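You operate a simulated robot arm through the tools that you are given. There is no shell and no other tool. Be economical: measure what you need, move in short steps, check, and stop when the job is done.

Carry out the task below with a simulated robot arm. There is one attempt and no reset: what you move stays moved.

JOB
Bring the plate named on the pick card from the tall cabinet to the desk with the hutch; lock up.
Fine: The cabinet is locked; the card also names the drawer. Shut the drawer; leave the other plates.

It is judged by the outcome, as a careful person would: the job done as asked, and still so three seconds after it is handed in. It fails if anything else is knocked over, pushed out of place, dropped, spilled or broken.

ROBOT AND FRAMES
A 7-joint arm with a two-finger parallel gripper on a trunk, on a base that drives. Base frame: it is fixed to the floor where the robot stands at the start and does not move with it; the origin is under the middle of the robot, x ahead of it, y to its left, z up. Lengths are in m, angles in rad, forces in N, time in s.
With the tool pointing down near the work surface it reaches from about 0.34 to 0.78 m from the robot's upright axis, wherever it stands. Its first joint turns from -2.897 to 2.897 rad. Places, roughly: lock handle [0.7, 0, 1.3]; top drawer [0.8, 0.1, 1.1]; top of the desk with hutch [0.1, 1.1, 0.8]; upper drawer [0.8, 0.1, 0.8]. Payload 3.91 kg.
The TCP is the grasp point between the finger pads, 0.03 m short of the fingertips. In the tool frame z runs along the fingers and y along their closing line. The gripper opens to 0.11 m. The fingers are 0.02 m wide and 0.01 m thick; the gripper's body (0.048 by 0.112 m) begins 0.055 m behind the TCP.
Orientation is that of the tool frame in the base frame, as a unit quaternion [w, x, y, z]. With the fingers straight down and closing along the base's y, the tool's x points along the base's -x, its y along +y and its z along -z.

CONTROLS
- The arm moves only by the tool apply_moves. Its argument "commands" is a list of rows, each an object (a shift or turn left out is 0, a gripper value left out holds the last) with "hand": the finger opening in m, from 0 to 0.11; "linear": the shift along the base's x, y, z in units of 25 mm (1.0 is 25 mm), a list of three; "angular": the turn, a rotation vector about the base's x, y, z in units of 5 degrees (1.0 is 5 degrees), a list of three. In form: [{"hand": hand, "linear": [dx, dy, dz], "angular": [rx, ry, rz]}, ...]. A call has 1 to 20 rows; each row shifts and turns the commanded pose from where the row before left it. A call with a number of a shift or a turn outside -1 to 1 is refused whole. Each row takes 0.2 s and may step no farther than 0.05 m and 0.15 rad from the row before; otherwise, or with a gripper value out of range, the whole call is refused. A pose out of reach is approached as far as the arm can. The call stops where the force on the tool passes 80 N (or 10 N more than at its start, if that is more) or the arm is blocked; 0.2 s more then pass. Each finger travels about 0.153 m/s and halts on what it meets, pressing with about 25 N; the grip force reading is that of the motor and also rises with nothing between the fingers. The clock runs only during rows and for 0.2 s after the last one: add rows that do not move to give the fingers time. It gives the time, the measured TCP pose, the force on the tool (base axes), the opening and the grip force at its end, in the units of the frame above (readings bear some noise), with the torque about the TCP (base axes, N m) and any sound that the robot's microphone picked up, and new pictures: "show" is both (left out), scene, wrist or none.
- Cameras (640 x 400 px; columns grow to the right, rows downward): "scene" is now at [0.0108, 0.1723, 1.6079]; the picture's right is [0.25, -0.97, 0.00], its down [-0.56, -0.14, -0.81] and it looks along [0.79, 0.20, -0.58] (base axes); focal length 225 px, centre (320, 200). "wrist" rides on the gripper at [0.077, 0.007, -0.114] in the tool frame; the picture's right is [-0.09, 1.00, 0.00], its down [-0.80, -0.07, -0.59] and it looks along [-0.59, -0.05, 0.80] (tool axes); focal length 270 px, centre (320, 200). There is no depth. A picture from a camera that has moved, and an enlarged one, comes with that camera's place and axes in the base frame and with its lens.
- raise_lower(by): slides the trunk up (or, below 0, down) by that many m; the arm and the scene camera ride with it, the base frame stays. It gives what a move gives, with no picture.
- roll_base(legs): drives the robot by 1 to 6 legs, each [ahead, turn to the left] in m and rad, along the robot's own axes; the way and the turn of a leg run together, so that a leg with both is an arc; at most 1.5 m and 3.142 rad a leg. The arm and the cameras ride along, it lands a little off, and it stops where it bumps. It gives what a move gives, and a new picture of the scene camera.
- aim_head(pan, tilt): turns the head with the scene camera to pan (to the left, within 2.705 rad either way) and tilt (down, from -0.506 to 1.204), counted from straight ahead of the robot. It gives what a move gives, and a new picture of the scene camera.
- inspect(camera, box): a new picture of the part [left, top, right, bottom] of that camera's present view, enlarged. The clock stands still meanwhile.
- finish_job(): hands the job in; it is judged then, once.

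Work in short steps. Places have to be worked out from the pictures, the camera data and where the tool is seen: move nearer, look again, correct. Check each grasp and each placing, and mend what went wrong. You have 120 turns and 260 pictures in all, those below and enlarged ones among them. Open the gripper and draw the arm clear of the work before you hand the job in, unless the task says otherwise; then end with one line.

The tools are called after ">>>" as name(argument=value, ...) on one line, values as JSON. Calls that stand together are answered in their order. apply_moves: Moves the arm, as the interface text tells. Its arguments: {"type":"object","properties":{"commands":{"type":"array","items":{"type":"object","properties":{"hand":{"type":"number"},"linear":{"type":"array","items":{"type":"number"}},"angular":{"type":"array","items":{"type":"number"}}}}},"show":{"type":"string","enum":["both","scene","wrist","none"]}},"required":["commands"]} The other tools are called the same way: raise_lower (by) slides the trunk up or down; roll_base (legs) drives the base; aim_head (pan, tilt) turns the head that bears the scene camera; inspect (camera, box) takes an enlarged picture of a part of a camera's view; finish_job () hands the job in.

At the start:

```text
time_s: 0.0
tool_pos: [0.3186, 0.1066, 1.4523]
orientation: [0.0, 0.0, 1.0, 0.0]
contact_force: [-0.1, -0.2, 0.5]
wrist_torque: [0.03, 0.02, 0.02]
opening: 0.11
grasp_force: 0.1
trunk travel left (down, up): [-0.575, 0.035]
robot x, y, heading: [-0.0003, 0.0008, 0.0]
head pan, tilt: [0.251, 0.621]
```

scene: 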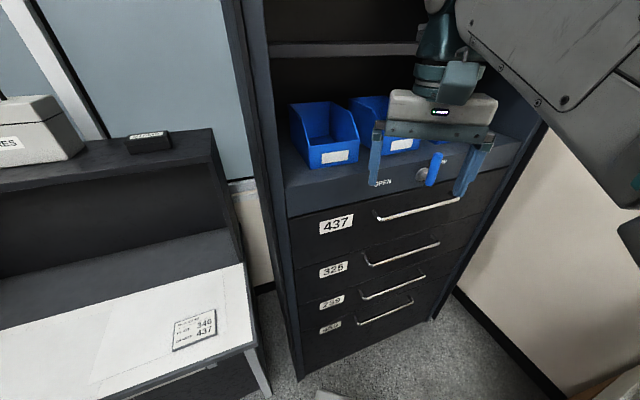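
wrist: 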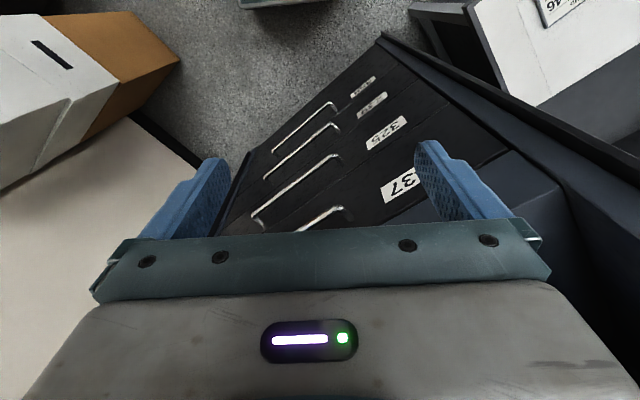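

The card lies on the desk and the lock sits above the drawers. I'll enlarge both to read them.

>>> inspect(camera="scene", box=[160, 295, 230, 360])

>>> inspect(camera="scene", box=[280, 90, 520, 240])

>>> inspect(camera="scene", box=[280, 200, 480, 340])

```text
6.15 times, centred on (195, 328) of scene
camera zoom: at [0.0108, 0.1723, 1.6079], right [0.25, -0.97, 0.0], down [-0.56, -0.14, -0.81], along [0.79, 0.2, -0.58], focal length 1382 px, centre (1089, -585)
```

zoom: 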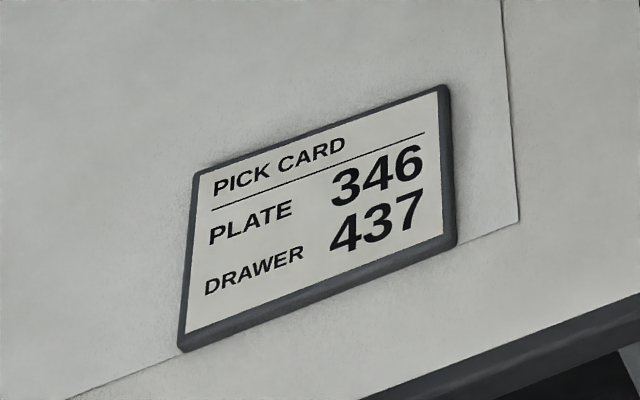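

```text
2.67 times, centred on (400, 165) of scene
camera zoom: at [0.0108, 0.1723, 1.6079], right [0.25, -0.97, 0.0], down [-0.56, -0.14, -0.81], along [0.79, 0.2, -0.58], focal length 599 px, centre (107, 293)
```

zoom: 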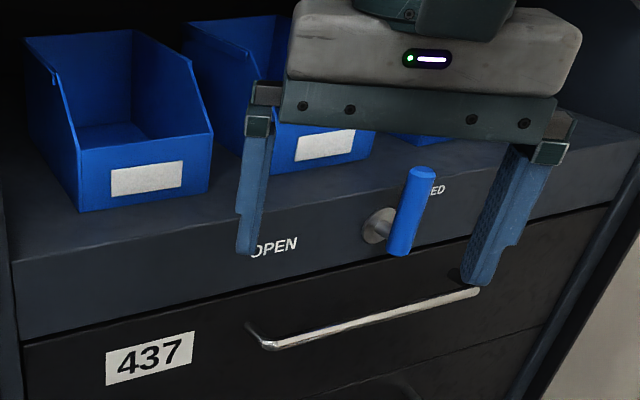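

```text
2.86 times, centred on (380, 270) of scene
camera zoom: at [0.0108, 0.1723, 1.6079], right [0.25, -0.97, 0.0], down [-0.56, -0.14, -0.81], along [0.79, 0.2, -0.58], focal length 642 px, centre (149, 0)
```

zoom: 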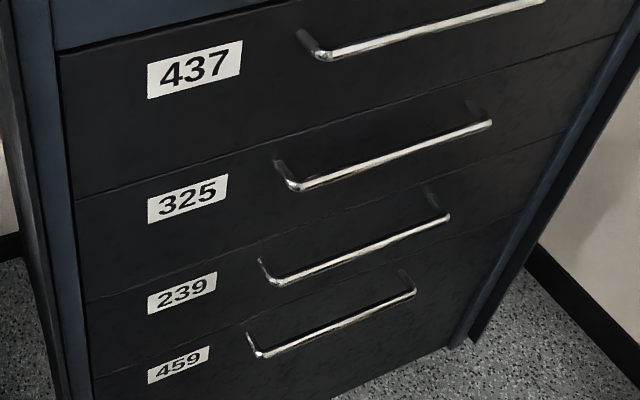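

Card: plate 346, drawer 437, which is the top one. The lever's OPEN mark is on the left and LOCKED on the right. I'll bring the gripper to horizontal, moving it forward a little, and look with the wrist camera.

>>> apply_moves(commands=[{"linear": [0.3, 0, 0], "angular": [0, -1, 0]}, {"linear": [0.3, 0, 0], "angular": [0, -1, 0]}, {"linear": [0.3, 0, 0], "angular": [0, -1, 0]}, {"linear": [0.3, 0, 0], "angular": [0, -1, 0]}, {"linear": [0.3, 0, 0], "angular": [0, -1, 0]}, {"linear": [0.3, 0, 0], "angular": [0, -1, 0]}, {"linear": [0.3, 0, 0], "angular": [0, -1, 0]}, {"linear": [0.3, 0, 0], "angular": [0, -1, 0]}, {"linear": [0.3, 0, 0], "angular": [0, -1, 0]}, {"linear": [0, 0, 0], "angular": [0, -1, 0]}, {"linear": [0, 0, 0], "angular": [0, -1, 0]}, {"linear": [0, 0, 0], "angular": [0, -1, 0]}, {"linear": [0, 0, 0], "angular": [0, -1, 0]}, {"linear": [0, 0, 0], "angular": [0, -1, 0]}, {"linear": [0, 0, 0], "angular": [0, -1, 0]}, {"linear": [0, 0, 0], "angular": [0, -1, 0]}, {"linear": [0, 0, 0], "angular": [0, -1, 0]}, {"linear": [0, 0, 0], "angular": [0, -1, 0]}])

```text
time_s: 4.0
tool_pos: [0.4211, 0.0967, 1.4179]
orientation: [0.666, 0.012, 0.745, 0.027]
contact_force: [0.0, 0.2, -0.2]
wrist_torque: [0.04, -0.03, 0.04]
opening: 0.11
grasp_force: 0.1
trunk travel left (down, up): [-0.575, 0.035]
robot x, y, heading: [-0.0019, -0.0033, -0.006]
head pan, tilt: [0.251, 0.621]
stopped in row 18: the arm was blocked; the commanded pose is now the measured one
camera scene: at [0.0111, 0.1724, 1.6062], right [0.25, -0.97, 0.0], down [-0.56, -0.14, -0.81], along [0.79, 0.2, -0.58], focal length 225 px, centre (320, 200)
camera wrist: at [0.298, 0.1061, 1.3545], right [-0.01, 0.99, 0.14], down [-0.5, -0.13, 0.86], along [0.87, -0.07, 0.49], focal length 270 px, centre (320, 200)
```

scene: 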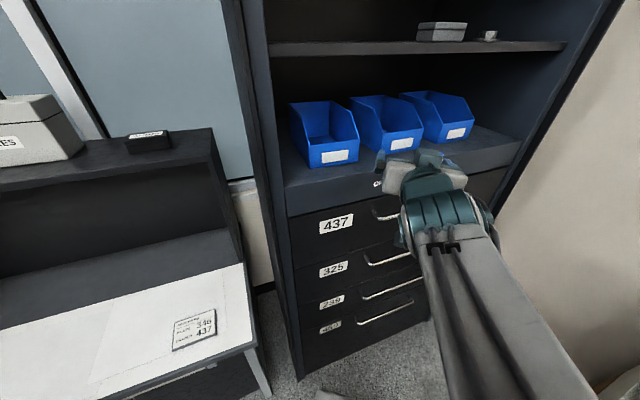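
wrist: 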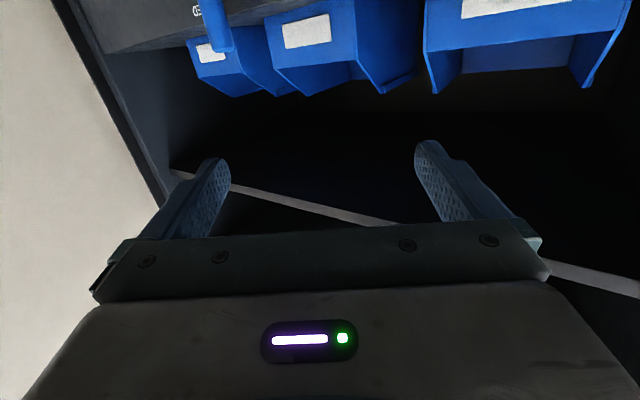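

The arm met a joint limit at about 84°, which is enough. The wrist camera is under the hand looking up, so I'll try rolling the hand about its own axis to bring the camera on top.

>>> apply_moves(commands=[{"angular": [1, 0, 0]}, {"angular": [1, 0, 0]}, {"angular": [1, 0, 0]}, {"angular": [1, 0, 0]}, {"angular": [1, 0, 0]}, {"angular": [1, 0, 0]}, {"angular": [1, 0, 0]}, {"angular": [1, 0, 0]}, {"angular": [1, 0, 0]}, {"angular": [1, 0, 0]}, {"angular": [1, 0, 0]}, {"angular": [1, 0, 0]}, {"angular": [1, 0, 0]}, {"angular": [1, 0, 0]}, {"angular": [1, 0, 0]}, {"angular": [1, 0, 0]}, {"angular": [1, 0, 0]}, {"angular": [1, 0, 0]}])

```text
time_s: 7.8
tool_pos: [0.4199, 0.0961, 1.4213]
orientation: [0.462, 0.483, 0.508, 0.543]
contact_force: [-0.4, 0.0, -0.4]
wrist_torque: [0.03, 0.0, -0.02]
opening: 0.11
grasp_force: 0.1
trunk travel left (down, up): [-0.575, 0.035]
robot x, y, heading: [0.0037, 0.0017, -0.002]
head pan, tilt: [0.251, 0.621]
camera scene: at [0.0108, 0.1721, 1.608], right [0.25, -0.97, 0.0], down [-0.56, -0.14, -0.81], along [0.79, 0.2, -0.58], focal length 225 px, centre (320, 200)
camera wrist: at [0.2966, 0.1609, 1.43], right [0.0, -0.14, 0.99], down [-0.5, -0.85, -0.13], along [0.86, -0.5, -0.07], focal length 270 px, centre (320, 200)
```

scene: 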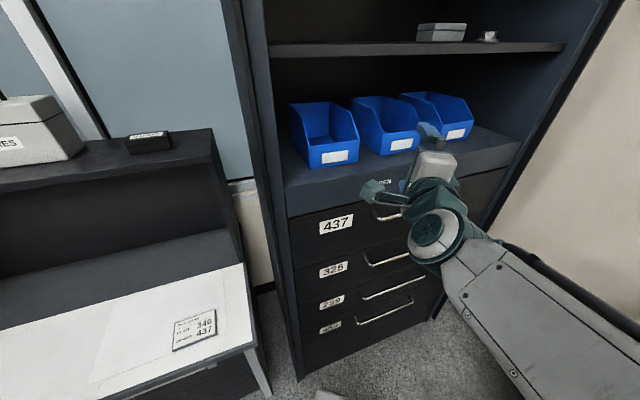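
wrist: 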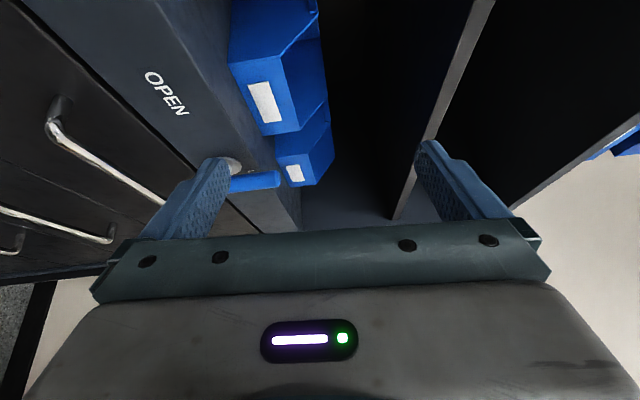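

The roll worked. The lever seems to stand up from its pivot, partly hidden by a finger, so I'll lower the hand 0.1 m for a clear view.

>>> apply_moves(commands=[{"linear": [0, 0, -1]}, {"linear": [0, 0, -1]}, {"linear": [0, 0, -1]}, {"linear": [0, 0, -1]}, {"linear": [0, 0, 0]}])

>>> inspect(camera="wrist", box=[140, 40, 460, 240])

```text
time_s: 9.0
tool_pos: [0.4348, 0.1057, 1.3432]
orientation: [0.462, 0.482, 0.508, 0.544]
contact_force: [0.1, 0.4, 0.1]
wrist_torque: [-0.03, -0.02, 0.02]
opening: 0.11
grasp_force: 0.0
out of reach, approached as far as the arm can: row 3, 4
trunk travel left (down, up): [-0.575, 0.035]
robot x, y, heading: [-0.0028, -0.0038, 0.002]
head pan, tilt: [0.251, 0.621]
camera scene: at [0.0107, 0.1722, 1.6079], right [0.25, -0.97, 0.0], down [-0.56, -0.14, -0.81], along [0.79, 0.2, -0.58], focal length 225 px, centre (320, 200)
camera wrist: at [0.3122, 0.1704, 1.3519], right [0.0, -0.14, 0.99], down [-0.5, -0.85, -0.12], along [0.86, -0.5, -0.07], focal length 270 px, centre (320, 200)
```

scene: 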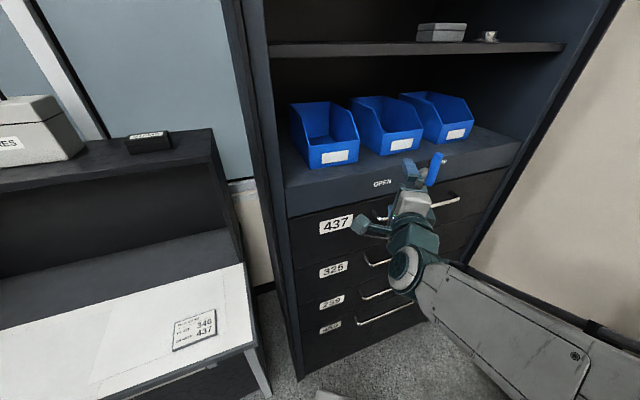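
wrist: 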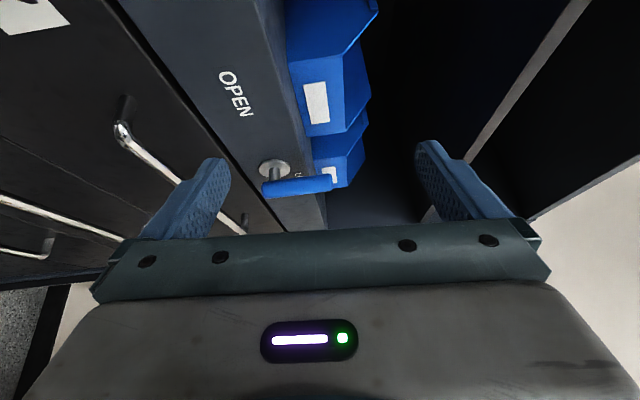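

```text
2.00 times, centred on (300, 140) of wrist
camera zoom: at [0.3122, 0.1704, 1.3519], right [0.0, -0.14, 0.99], down [-0.5, -0.85, -0.12], along [0.86, -0.5, -0.07], focal length 541 px, centre (360, 320)
```

zoom: 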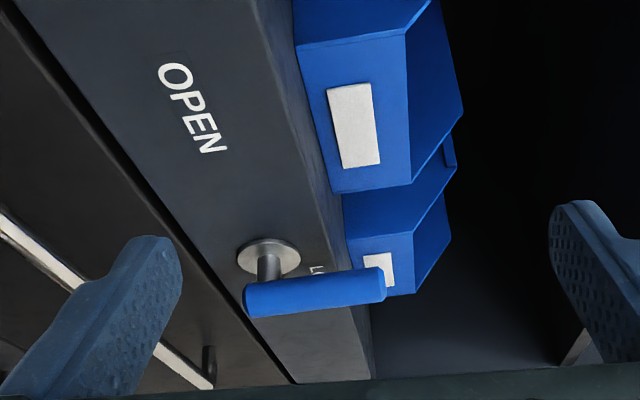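

From two rays I put the lever tip at about (0.657, -0.006, 1.344) and the pivot at about (0.66, 0, 1.257), with OPEN at the lower left. I'll push it leftward with closed fingers, so first I go to its right side.

>>> apply_moves(commands=[{"hand": 0, "linear": [0.5, -0.95, 0]}, {"linear": [0.5, -0.95, 0]}, {"linear": [0.5, -0.95, 0]}, {"linear": [0.5, -0.95, 0]}, {"linear": [0.5, -0.95, 0]}, {"linear": [0.5, -0.95, 0]}, {"linear": [0.5, -0.95, 0]}, {"linear": [0, 0, 0]}])

```text
time_s: 10.8
tool_pos: [0.5226, -0.0628, 1.3427]
orientation: [0.464, 0.482, 0.507, 0.544]
contact_force: [-0.3, 0.5, 0.4]
wrist_torque: [0.02, -0.04, 0.06]
opening: 0.0003
grasp_force: 24.8
trunk travel left (down, up): [-0.575, 0.035]
robot x, y, heading: [0.0002, 0.0024, 0.001]
head pan, tilt: [0.251, 0.621]
camera scene: at [0.0107, 0.1723, 1.6079], right [0.25, -0.97, 0.0], down [-0.56, -0.14, -0.81], along [0.79, 0.2, -0.58], focal length 225 px, centre (320, 200)
camera wrist: at [0.4009, 0.0027, 1.3506], right [-0.01, -0.14, 0.99], down [-0.5, -0.85, -0.13], along [0.86, -0.5, -0.07], focal length 270 px, centre (320, 200)
```

scene: 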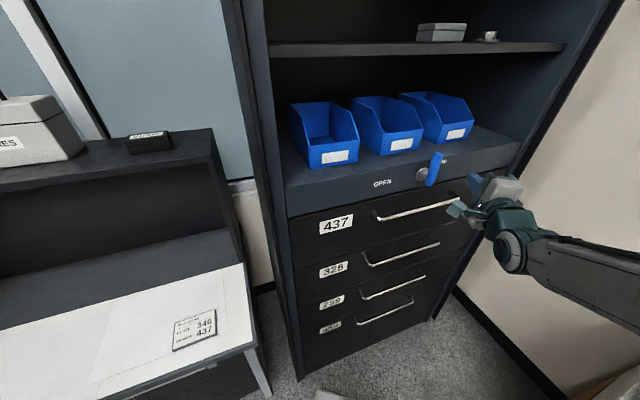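
wrist: 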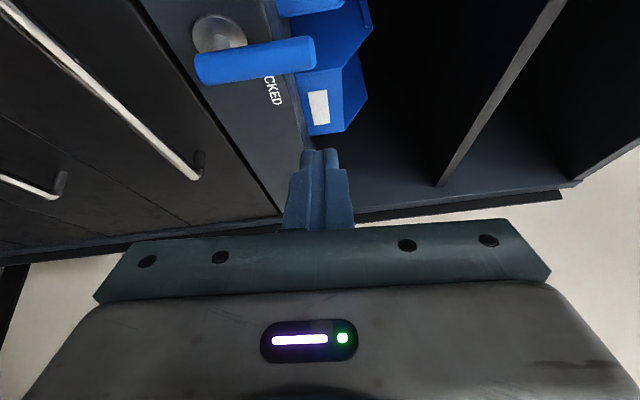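

The finger is right of the lever, and the tip estimate holds. I'll move forward beside it to x ≈ 0.655, z ≈ 1.32.

>>> apply_moves(commands=[{"linear": [0.9, 0, -0.2]}, {"linear": [0.9, 0, -0.2]}, {"linear": [0.9, 0, -0.2]}, {"linear": [0.9, 0, -0.2]}, {"linear": [0.9, 0, -0.2]}, {"linear": [0.8, 0, 0]}, {"linear": [0, 0.3, 0]}])

```text
time_s: 12.4
tool_pos: [0.6553, -0.0557, 1.3177]
orientation: [0.464, 0.482, 0.507, 0.544]
contact_force: [-0.1, -0.4, 0.2]
wrist_torque: [0.01, 0.02, -0.02]
opening: 0.0
grasp_force: 25.0
trunk travel left (down, up): [-0.575, 0.035]
robot x, y, heading: [0.0004, -0.0005, 0.002]
head pan, tilt: [0.251, 0.621]
camera scene: at [0.0106, 0.1722, 1.6079], right [0.25, -0.97, 0.0], down [-0.56, -0.14, -0.81], along [0.79, 0.2, -0.58], focal length 225 px, centre (320, 200)
camera wrist: at [0.5328, 0.0096, 1.3256], right [-0.01, -0.14, 0.99], down [-0.51, -0.85, -0.13], along [0.86, -0.5, -0.07], focal length 270 px, centre (320, 200)
```

scene: 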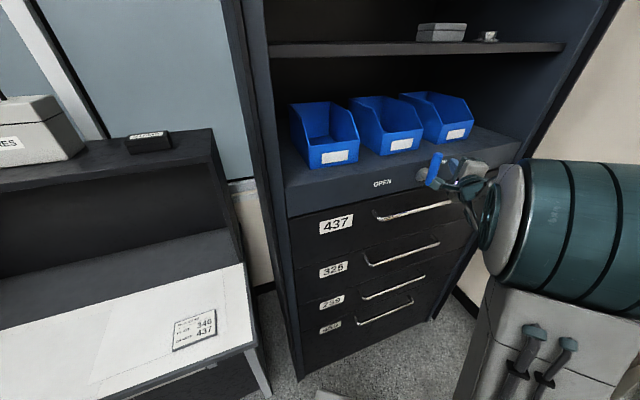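
wrist: 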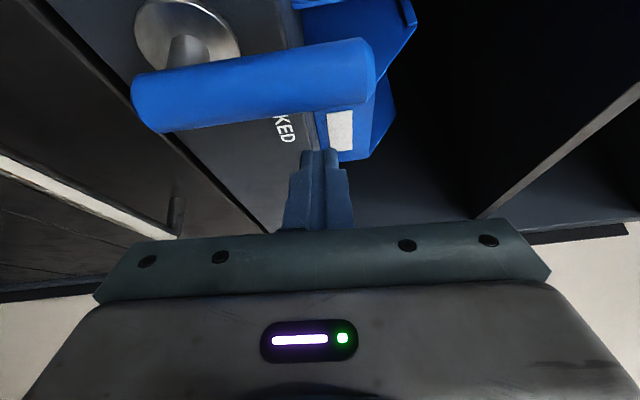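

The finger is beside the lever, clear of the panel. I'll push it left along its arc.

>>> apply_moves(commands=[{"linear": [0, 0.6, 0]}, {"linear": [0, 0.6, 0]}, {"linear": [0, 0.67, 0.08]}, {"linear": [0, 0.67, 0.08]}, {"linear": [0, 0.66, -0.18]}, {"linear": [0, 0.59, -0.33]}, {"linear": [0, 0.48, -0.48]}])

```text
time_s: 14.1
tool_pos: [0.6566, 0.0367, 1.3184]
orientation: [0.482, 0.475, 0.488, 0.552]
contact_force: [-1.9, -10.1, 12.5]
wrist_torque: [-0.17, -0.29, -0.29]
opening: 0.0
grasp_force: 25.0
trunk travel left (down, up): [-0.575, 0.035]
robot x, y, heading: [-0.0017, 0.0005, -0.015]
head pan, tilt: [0.251, 0.621]
stopped in row 7: the force on the tool passed its limit (the readings are from after the stop); the commanded pose is now the measured one
camera scene: at [0.0117, 0.1725, 1.6073], right [0.24, -0.97, 0.0], down [-0.56, -0.14, -0.81], along [0.79, 0.19, -0.58], focal length 225 px, centre (320, 200)
camera wrist: at [0.5358, 0.1045, 1.3205], right [-0.06, -0.15, 0.99], down [-0.52, -0.84, -0.16], along [0.85, -0.52, -0.03], focal length 270 px, centre (320, 200)
```

scene: 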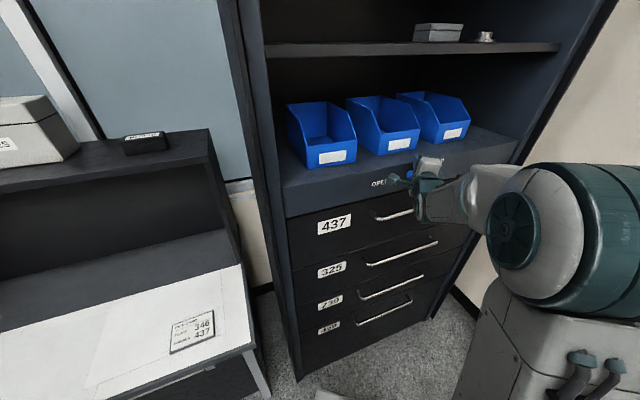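
wrist: 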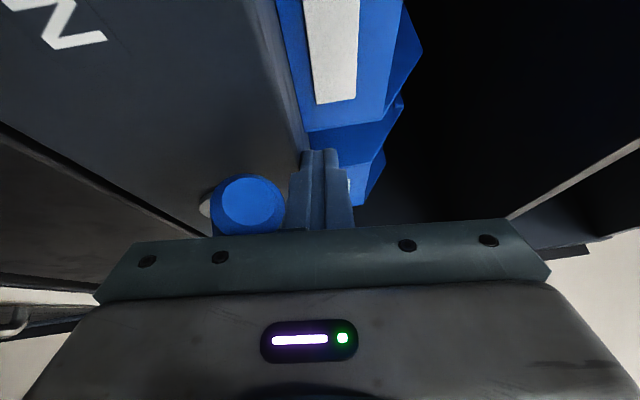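

The lever has swung left and then the push met resistance. I'll enlarge both views to see whether it is at its stop.

>>> inspect(camera="scene", box=[350, 130, 470, 205])

>>> inspect(camera="wrist", box=[160, 120, 400, 260])

```text
5.33 times, centred on (410, 168) of scene
camera zoom: at [0.0117, 0.1725, 1.6073], right [0.24, -0.97, 0.0], down [-0.56, -0.14, -0.81], along [0.79, 0.19, -0.58], focal length 1198 px, centre (-160, 373)
```

zoom: 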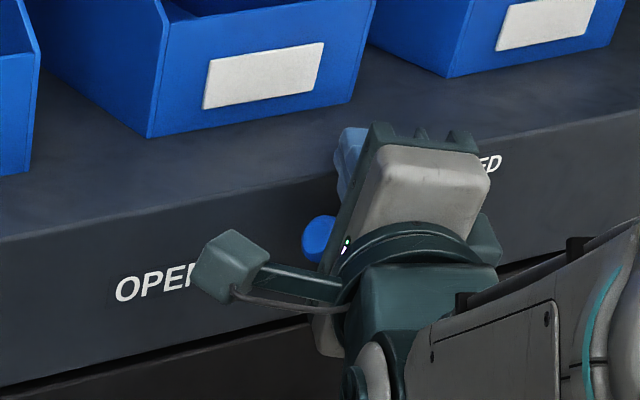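

```text
2.67 times, centred on (280, 190) of wrist
camera zoom: at [0.5358, 0.1045, 1.3205], right [-0.06, -0.15, 0.99], down [-0.52, -0.84, -0.16], along [0.85, -0.52, -0.03], focal length 721 px, centre (427, 227)
```

zoom: 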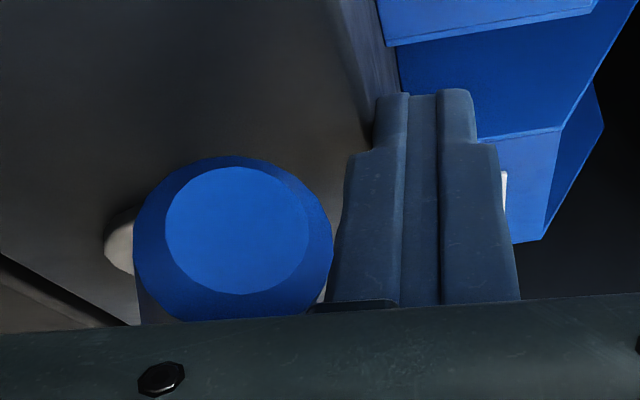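

The lever looks near horizontal, but I can't tell whether it's at its stop. I'll back off upward and away, then look.

>>> apply_moves(commands=[{"linear": [0, 0, 0.8]}, {"linear": [-1, 0, 0]}, {"linear": [-1, 0, 0]}, {"linear": [-1, 0, 0]}, {"linear": [-1, 0, 0]}, {"linear": [-1, 0.5, 0]}])

>>> inspect(camera="wrist", box=[160, 40, 400, 190])

>>> inspect(camera="scene", box=[350, 130, 470, 205])

```text
time_s: 15.5
tool_pos: [0.5339, 0.0511, 1.3341]
orientation: [0.478, 0.475, 0.491, 0.552]
contact_force: [0.2, -0.3, -0.1]
wrist_torque: [0.02, -0.05, 0.01]
opening: 0.0002
grasp_force: 25.3
trunk travel left (down, up): [-0.575, 0.035]
robot x, y, heading: [0.0003, 0.0017, -0.007]
head pan, tilt: [0.251, 0.621]
camera scene: at [0.0122, 0.1722, 1.6079], right [0.24, -0.97, 0.0], down [-0.56, -0.14, -0.81], along [0.79, 0.2, -0.58], focal length 225 px, centre (320, 200)
camera wrist: at [0.4116, 0.1193, 1.3386], right [-0.05, -0.15, 0.99], down [-0.51, -0.84, -0.15], along [0.86, -0.52, -0.03], focal length 270 px, centre (320, 200)
```

scene: 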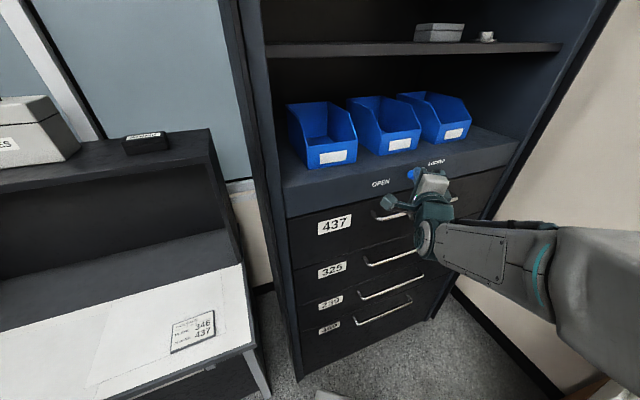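
wrist: 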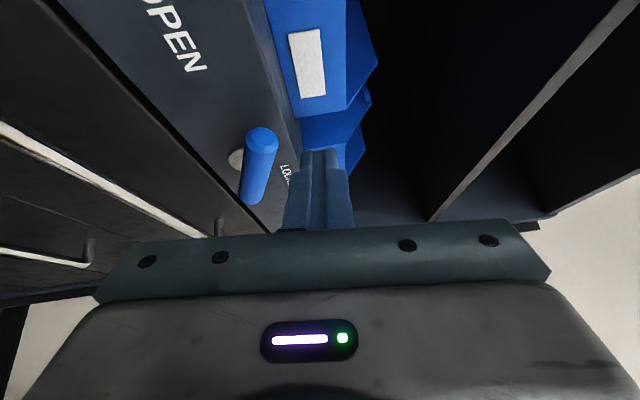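

```text
2.67 times, centred on (280, 115) of wrist
camera zoom: at [0.4116, 0.1193, 1.3386], right [-0.05, -0.15, 0.99], down [-0.51, -0.84, -0.15], along [0.86, -0.52, -0.03], focal length 721 px, centre (427, 427)
```

zoom: 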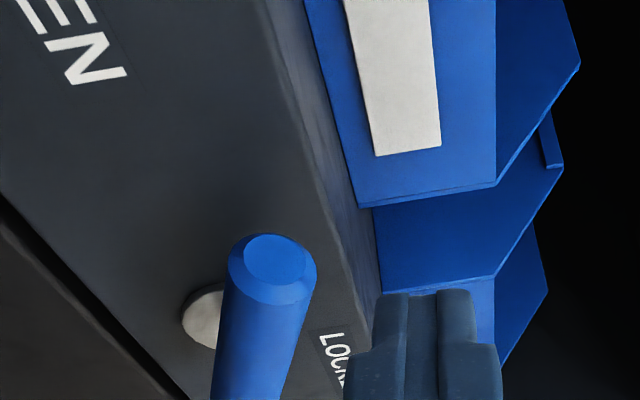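

```text
5.33 times, centred on (410, 168) of scene
camera zoom: at [0.0122, 0.1722, 1.6079], right [0.24, -0.97, 0.0], down [-0.56, -0.14, -0.81], along [0.79, 0.2, -0.58], focal length 1198 px, centre (-160, 373)
```

zoom: 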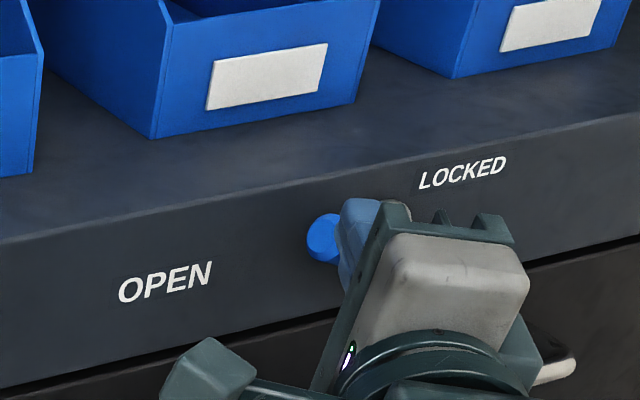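

Re-triangulating, OPEN comes out at (0.622, 0.133, 1.255) and LOCKED at (0.72, -0.01, 1.286). So the cabinet is yawed about 37°, with its face normal along (0.8, 0.6). The lever is only about 60° over, and my finger was catching the panel ledge. I'll back off and yaw the hand to face the cabinet.

>>> apply_moves(commands=[{"linear": [-0.8, -0.6, 0], "angular": [0, 0, 1]}, {"linear": [-0.8, -0.6, 0], "angular": [0, 0, 1]}, {"linear": [-0.4, -0.3, 0], "angular": [0, 0, 1]}, {"angular": [0, 0, 1]}, {"angular": [0, 0, 1]}, {"angular": [0, 0, 1]}, {"angular": [0, 0, 0.4]}])

>>> inspect(camera="scene", box=[350, 130, 470, 205])

```text
time_s: 17.1
tool_pos: [0.4818, 0.0133, 1.3345]
orientation: [0.307, 0.322, 0.604, 0.661]
contact_force: [1.1, -0.2, 1.0]
wrist_torque: [0.01, 0.05, 0.0]
opening: 0.0001
grasp_force: 24.4
trunk travel left (down, up): [-0.575, 0.035]
robot x, y, heading: [0.0016, 0.0006, -0.008]
head pan, tilt: [0.251, 0.621]
camera scene: at [0.013, 0.172, 1.6079], right [0.24, -0.97, 0.0], down [-0.57, -0.14, -0.81], along [0.79, 0.2, -0.58], focal length 225 px, centre (320, 200)
camera wrist: at [0.3443, 0.0067, 1.3382], right [0.04, -0.15, 0.99], down [0.01, -0.99, -0.15], along [1.0, 0.02, -0.03], focal length 270 px, centre (320, 200)
```

scene: 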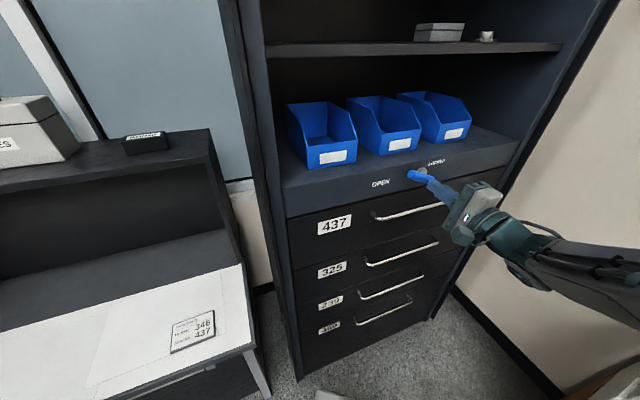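
wrist: 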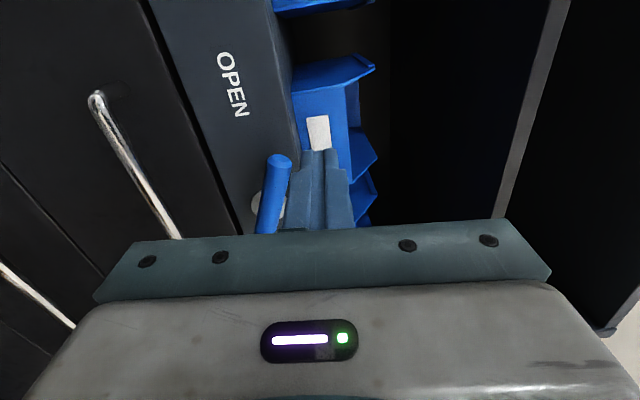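

```text
5.33 times, centred on (410, 168) of scene
camera zoom: at [0.013, 0.172, 1.6079], right [0.24, -0.97, 0.0], down [-0.57, -0.14, -0.81], along [0.79, 0.2, -0.58], focal length 1198 px, centre (-160, 373)
```

zoom: 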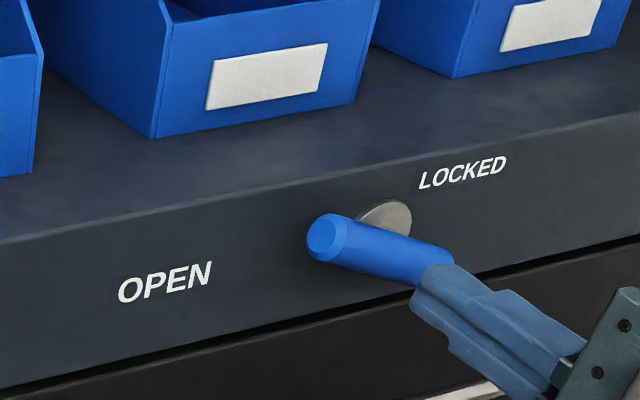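

The hand now faces the cabinet and the lever is clearly visible, still about 28° above horizontal. I'll set the finger over the bar, short of the panel, and press down on its outer part.

>>> apply_moves(commands=[{"linear": [0.65, -0.86, 0.08]}, {"linear": [0.65, -0.86, 0.08]}, {"linear": [0.794, 0.595, 0]}, {"linear": [0.794, 0.595, 0]}, {"linear": [0.794, 0.595, 0]}, {"linear": [0.794, 0.595, 0]}, {"linear": [0.794, 0.595, 0]}, {"linear": [0, 0, -0.5]}, {"linear": [0, 0, -0.5]}, {"linear": [0, 0, -0.5]}, {"linear": [0, 0, -0.4]}])

>>> inspect(camera="scene", box=[350, 130, 470, 205])

```text
time_s: 19.5
tool_pos: [0.6164, 0.0461, 1.2905]
orientation: [0.308, 0.322, 0.604, 0.661]
contact_force: [0.7, 0.0, 0.9]
wrist_torque: [0.0, 0.01, -0.02]
opening: 0.0001
grasp_force: 25.3
trunk travel left (down, up): [-0.575, 0.035]
robot x, y, heading: [-0.0015, 0.0004, -0.004]
head pan, tilt: [0.251, 0.621]
camera scene: at [0.0128, 0.172, 1.608], right [0.24, -0.97, 0.0], down [-0.57, -0.14, -0.81], along [0.79, 0.2, -0.58], focal length 225 px, centre (320, 200)
camera wrist: at [0.4776, 0.0394, 1.2936], right [0.04, -0.15, 0.99], down [0.01, -0.99, -0.15], along [1.0, 0.02, -0.03], focal length 270 px, centre (320, 200)
```

scene: 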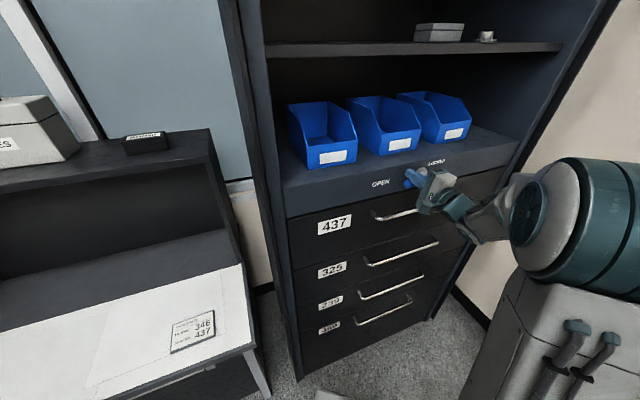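
wrist: 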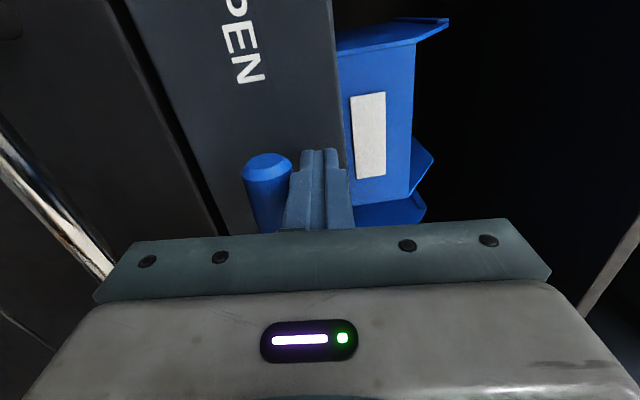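

```text
5.33 times, centred on (410, 168) of scene
camera zoom: at [0.0128, 0.172, 1.608], right [0.24, -0.97, 0.0], down [-0.57, -0.14, -0.81], along [0.79, 0.2, -0.58], focal length 1198 px, centre (-160, 373)
```

zoom: 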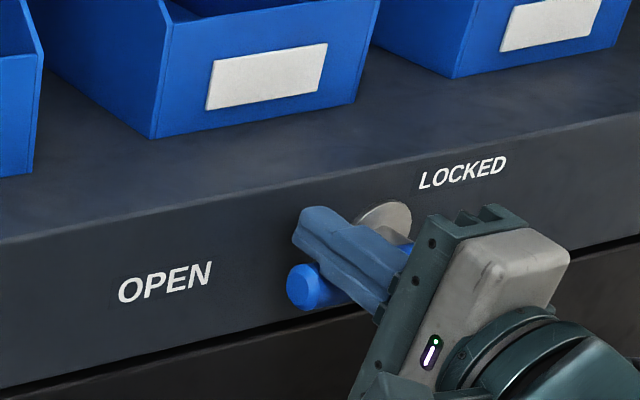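

It's working: the tip has dropped with little force. I'll keep pressing in small steps until it stops.

>>> apply_moves(commands=[{"linear": [0, 0, -0.3]}, {"linear": [0, 0, -0.3]}, {"linear": [0, 0, -0.3]}, {"linear": [0, 0, 0]}], show="none")

>>> inspect(camera="scene", box=[350, 130, 470, 205])

```text
time_s: 20.5
tool_pos: [0.6114, 0.0444, 1.282]
orientation: [0.315, 0.314, 0.597, 0.668]
contact_force: [-3.8, -8.1, 61.6]
wrist_torque: [-0.11, -0.87, -0.13]
opening: 0.0
grasp_force: 25.1
trunk travel left (down, up): [-0.575, 0.035]
robot x, y, heading: [0.0008, -0.0016, -0.009]
head pan, tilt: [0.251, 0.621]
```

```text
5.33 times, centred on (410, 168) of scene
camera zoom: at [0.0057, 0.1699, 1.6087], right [0.24, -0.97, 0.0], down [-0.56, -0.14, -0.82], along [0.79, 0.2, -0.58], focal length 1198 px, centre (-160, 373)
```

zoom: 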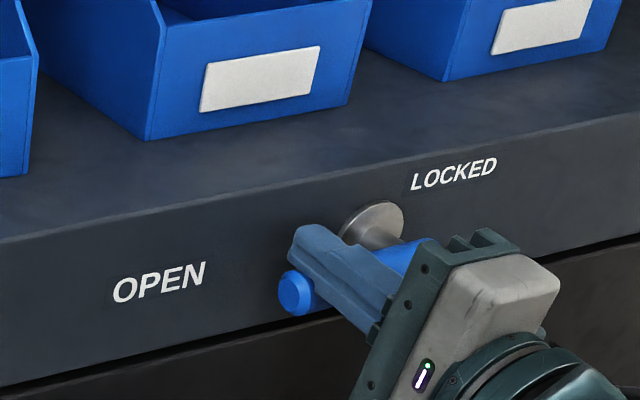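

The lever reads 62 N against its stop at horizontal, so it is open. I'll back off, open to 0.06 and drop to the height of the top drawer's handle (centre about (0.62, 0, 1.18)).

>>> apply_moves(commands=[{"linear": [0, 0, 0.8]}, {"linear": [-0.8, -0.6, 0]}, {"linear": [-0.8, -0.6, 0]}, {"linear": [-0.8, -0.6, 0]}, {"linear": [-0.8, -0.6, 0]}, {"linear": [-0.8, -0.6, 0]}, {"hand": 0.06, "linear": [0.48, -0.64, -0.8]}, {"linear": [0.48, -0.64, -0.8]}, {"linear": [0, 0, -0.8]}, {"linear": [0, 0, -0.8]}, {"linear": [0, 0, -0.8]}, {"linear": [0, 0, 0]}])

>>> inspect(camera="scene", box=[350, 130, 510, 230])

```text
time_s: 23.1
tool_pos: [0.5405, -0.0612, 1.1895]
orientation: [0.308, 0.322, 0.604, 0.661]
contact_force: [-0.7, 0.3, 0.5]
wrist_torque: [-0.03, 0.01, -0.02]
opening: 0.0601
grasp_force: 0.0
trunk travel left (down, up): [-0.575, 0.035]
robot x, y, heading: [-0.0002, 0.0001, -0.008]
head pan, tilt: [0.251, 0.621]
camera scene: at [0.0129, 0.172, 1.6079], right [0.24, -0.97, 0.0], down [-0.57, -0.14, -0.81], along [0.79, 0.2, -0.58], focal length 225 px, centre (320, 200)
camera wrist: at [0.4017, -0.0687, 1.1926], right [0.04, -0.15, 0.99], down [0.01, -0.99, -0.15], along [1.0, 0.02, -0.03], focal length 270 px, centre (320, 200)
```

scene: 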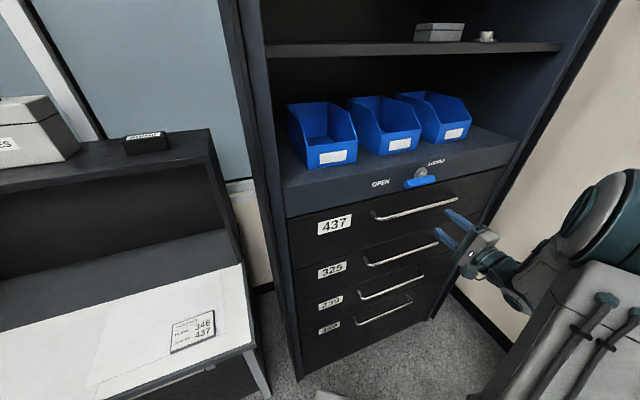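
wrist: 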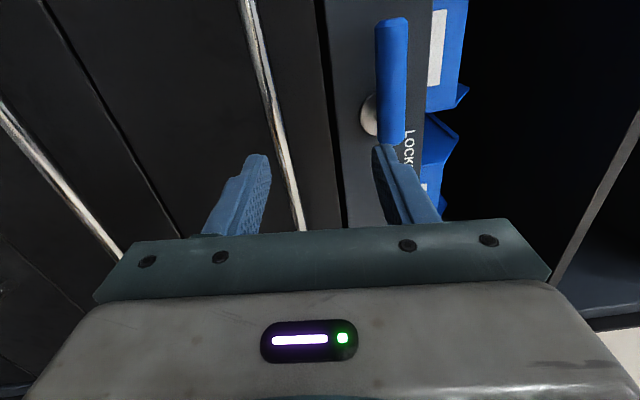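

```text
4.00 times, centred on (430, 180) of scene
camera zoom: at [0.0129, 0.172, 1.6079], right [0.24, -0.97, 0.0], down [-0.57, -0.14, -0.81], along [0.79, 0.2, -0.58], focal length 898 px, centre (-120, 280)
```

zoom: 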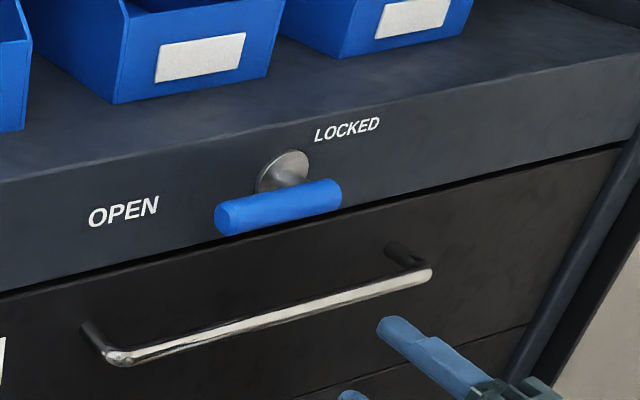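

The lever is open. Comparing both cameras, the handle bar is nearer z ≈ 1.15 and depth ≈ 0.54 along the face normal. I'll drop to that height, go forward part way and check.

>>> apply_moves(commands=[{"linear": [0.2, -0.27, -0.8]}, {"linear": [0.2, -0.27, -0.75]}, {"linear": [0.72, 0.54, 0]}, {"linear": [0.72, 0.54, 0]}, {"linear": [0.72, 0.54, 0]}, {"linear": [0.72, 0.54, 0]}, {"linear": [0, 0, 0]}])

>>> inspect(camera="scene", box=[350, 160, 510, 260])

```text
time_s: 24.7
tool_pos: [0.6243, -0.0208, 1.1491]
orientation: [0.308, 0.322, 0.603, 0.662]
contact_force: [0.0, 0.1, 0.9]
wrist_torque: [-0.01, -0.06, 0.0]
opening: 0.0602
grasp_force: 0.1
trunk travel left (down, up): [-0.575, 0.035]
robot x, y, heading: [0.0002, -0.0, -0.006]
head pan, tilt: [0.251, 0.621]
camera scene: at [0.0129, 0.1719, 1.608], right [0.24, -0.97, 0.0], down [-0.57, -0.14, -0.81], along [0.79, 0.2, -0.58], focal length 225 px, centre (320, 200)
camera wrist: at [0.4847, -0.0281, 1.1528], right [0.04, -0.15, 0.99], down [0.01, -0.99, -0.15], along [1.0, 0.02, -0.03], focal length 270 px, centre (320, 200)
```

scene: 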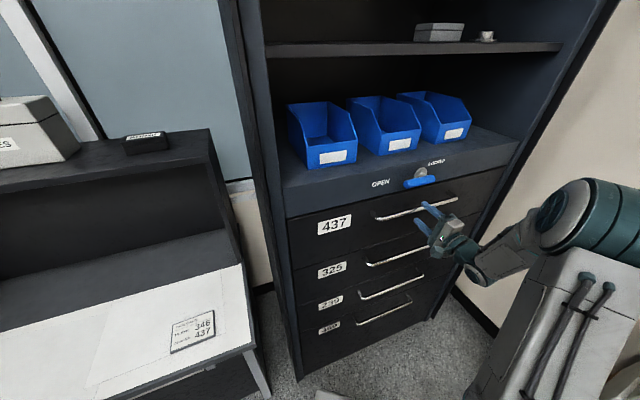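
wrist: 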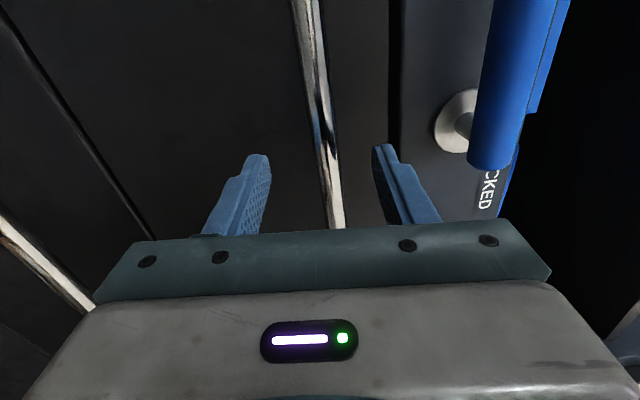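

```text
4.00 times, centred on (430, 210) of scene
camera zoom: at [0.0129, 0.1719, 1.608], right [0.24, -0.97, 0.0], down [-0.57, -0.14, -0.81], along [0.79, 0.2, -0.58], focal length 898 px, centre (-120, 160)
```

zoom: 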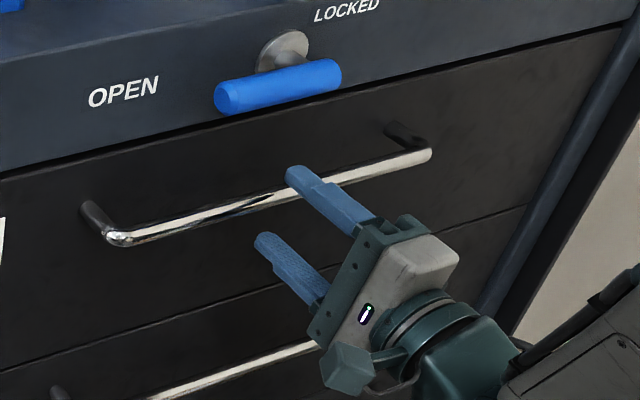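

The handle is centred between the fingers. I'll advance 0.04 and close.

>>> apply_moves(commands=[{"linear": [0.64, 0.48, 0]}, {"linear": [0.64, 0.48, 0]}, {"hand": 0, "linear": [0, 0, 0]}, {"linear": [0, 0, 0]}, {"linear": [0, 0, 0]}])

>>> inspect(camera="scene", box=[350, 160, 510, 260])

```text
time_s: 25.9
tool_pos: [0.6534, -0.0014, 1.1559]
orientation: [0.311, 0.318, 0.601, 0.664]
contact_force: [11.1, -3.2, 43.0]
wrist_torque: [-0.95, -0.36, -0.27]
opening: 0.0164
grasp_force: 45.3
trunk travel left (down, up): [-0.575, 0.035]
robot x, y, heading: [-0.0, 0.0018, -0.014]
head pan, tilt: [0.251, 0.621]
camera scene: at [0.0103, 0.1713, 1.6085], right [0.24, -0.97, 0.0], down [-0.56, -0.14, -0.81], along [0.79, 0.2, -0.58], focal length 225 px, centre (320, 200)
camera wrist: at [0.515, -0.0076, 1.1578], right [0.02, -0.15, 0.99], down [0.01, -0.99, -0.15], along [1.0, 0.01, -0.02], focal length 270 px, centre (320, 200)
```

scene: 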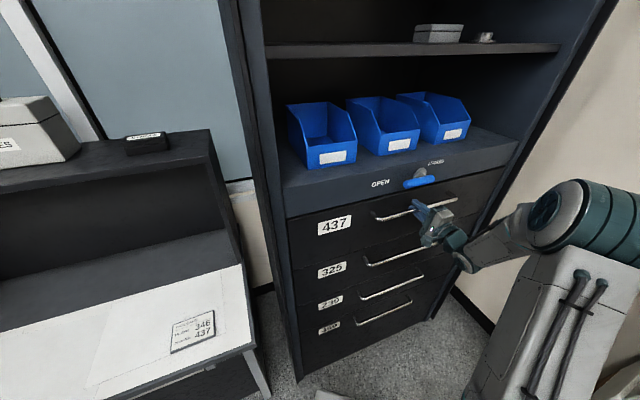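
wrist: 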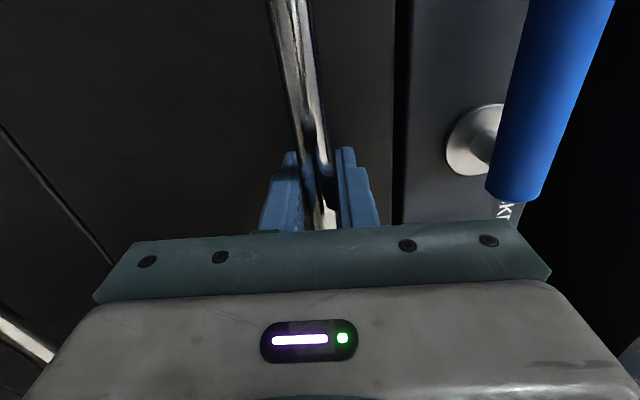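

```text
4.00 times, centred on (430, 210) of scene
camera zoom: at [0.0103, 0.1713, 1.6085], right [0.24, -0.97, 0.0], down [-0.56, -0.14, -0.81], along [0.79, 0.2, -0.58], focal length 898 px, centre (-120, 160)
```

zoom: 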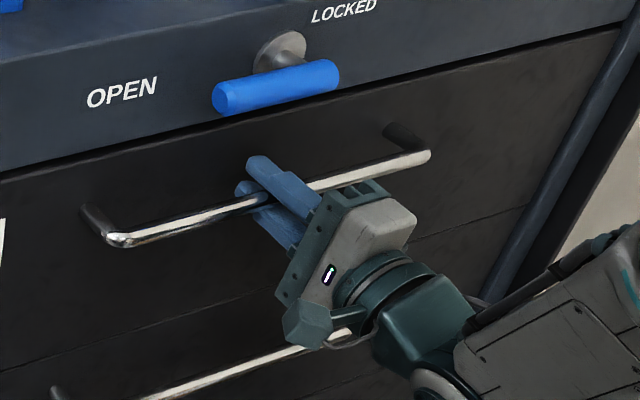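

The handle is gripped (0.016 opening). The hand was pulled up about 7 mm, so I'll relieve that and pull along (-0.8, -0.6).

>>> apply_moves(commands=[{"linear": [0, 0, 0.28]}, {"linear": [-0.8, -0.6, 0]}, {"linear": [-0.8, -0.6, 0]}, {"linear": [-0.8, -0.6, 0]}, {"linear": [-0.8, -0.6, 0]}, {"linear": [0, 0, 0]}])

```text
time_s: 27.3
tool_pos: [0.5717, -0.0573, 1.1566]
orientation: [0.308, 0.323, 0.603, 0.661]
contact_force: [6.4, -9.5, 13.6]
wrist_torque: [-0.79, -0.57, -0.35]
opening: 0.0166
grasp_force: 45.2
trunk travel left (down, up): [-0.575, 0.035]
robot x, y, heading: [0.0025, -0.0001, -0.008]
head pan, tilt: [0.251, 0.621]
camera scene: at [0.0129, 0.1701, 1.6081], right [0.24, -0.97, 0.0], down [-0.57, -0.14, -0.81], along [0.79, 0.2, -0.58], focal length 225 px, centre (320, 200)
camera wrist: at [0.4344, -0.0648, 1.1596], right [0.04, -0.15, 0.99], down [0.01, -0.99, -0.15], along [1.0, 0.01, -0.03], focal length 270 px, centre (320, 200)
```

scene: 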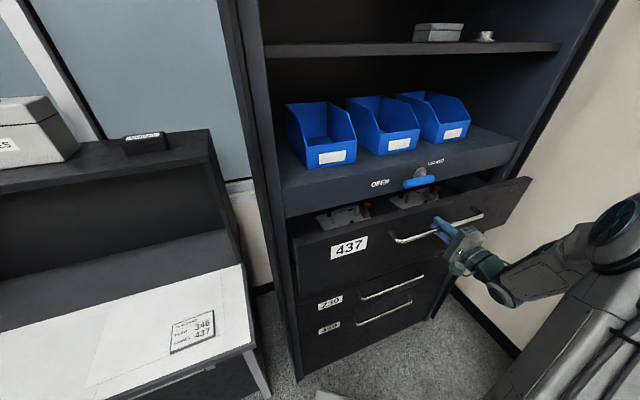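
wrist: 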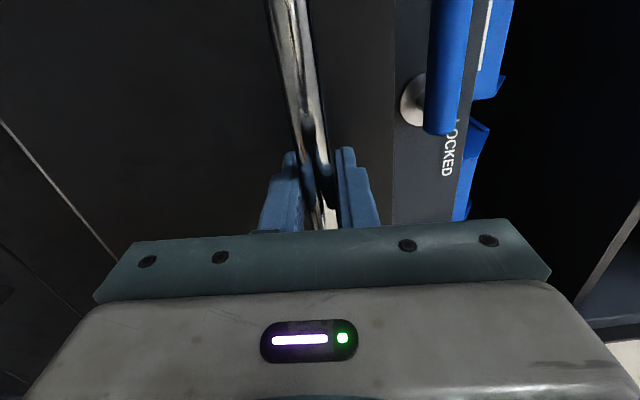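

The drawer slides and plates are showing. I'll keep pulling with a slight sideways relief.

>>> apply_moves(commands=[{"linear": [-0.74, -0.68, 0]}, {"linear": [-0.78, -0.63, 0]}, {"linear": [-0.78, -0.63, 0]}, {"linear": [-0.78, -0.63, 0]}, {"linear": [-0.78, -0.63, 0]}, {"linear": [0, 0, 0]}])

>>> inspect(camera="scene", box=[280, 160, 540, 320])

```text
time_s: 28.7
tool_pos: [0.4735, -0.1283, 1.1561]
orientation: [0.303, 0.321, 0.607, 0.661]
contact_force: [-24.8, 34.1, -28.7]
wrist_torque: [-0.57, -0.58, -0.8]
opening: 0.0169
grasp_force: 45.3
trunk travel left (down, up): [-0.575, 0.035]
robot x, y, heading: [0.0011, 0.0061, -0.008]
head pan, tilt: [0.251, 0.621]
camera scene: at [0.0102, 0.178, 1.6069], right [0.24, -0.97, 0.0], down [-0.56, -0.14, -0.81], along [0.79, 0.2, -0.58], focal length 225 px, centre (320, 200)
camera wrist: at [0.3348, -0.137, 1.1604], right [0.04, -0.15, 0.99], down [0.02, -0.99, -0.15], along [1.0, 0.02, -0.04], focal length 270 px, centre (320, 200)
```

scene: 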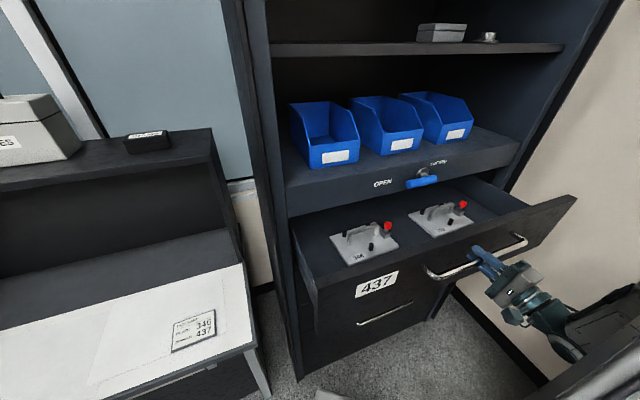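
wrist: 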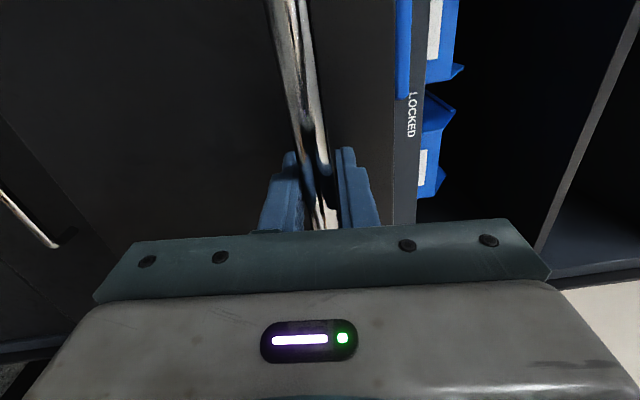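

```text
2.46 times, centred on (410, 240) of scene
camera zoom: at [0.0102, 0.178, 1.6069], right [0.24, -0.97, 0.0], down [-0.56, -0.14, -0.81], along [0.79, 0.2, -0.58], focal length 553 px, centre (98, 102)
```

zoom: 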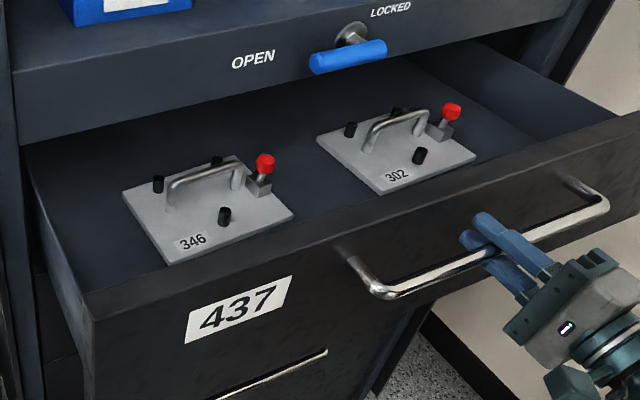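

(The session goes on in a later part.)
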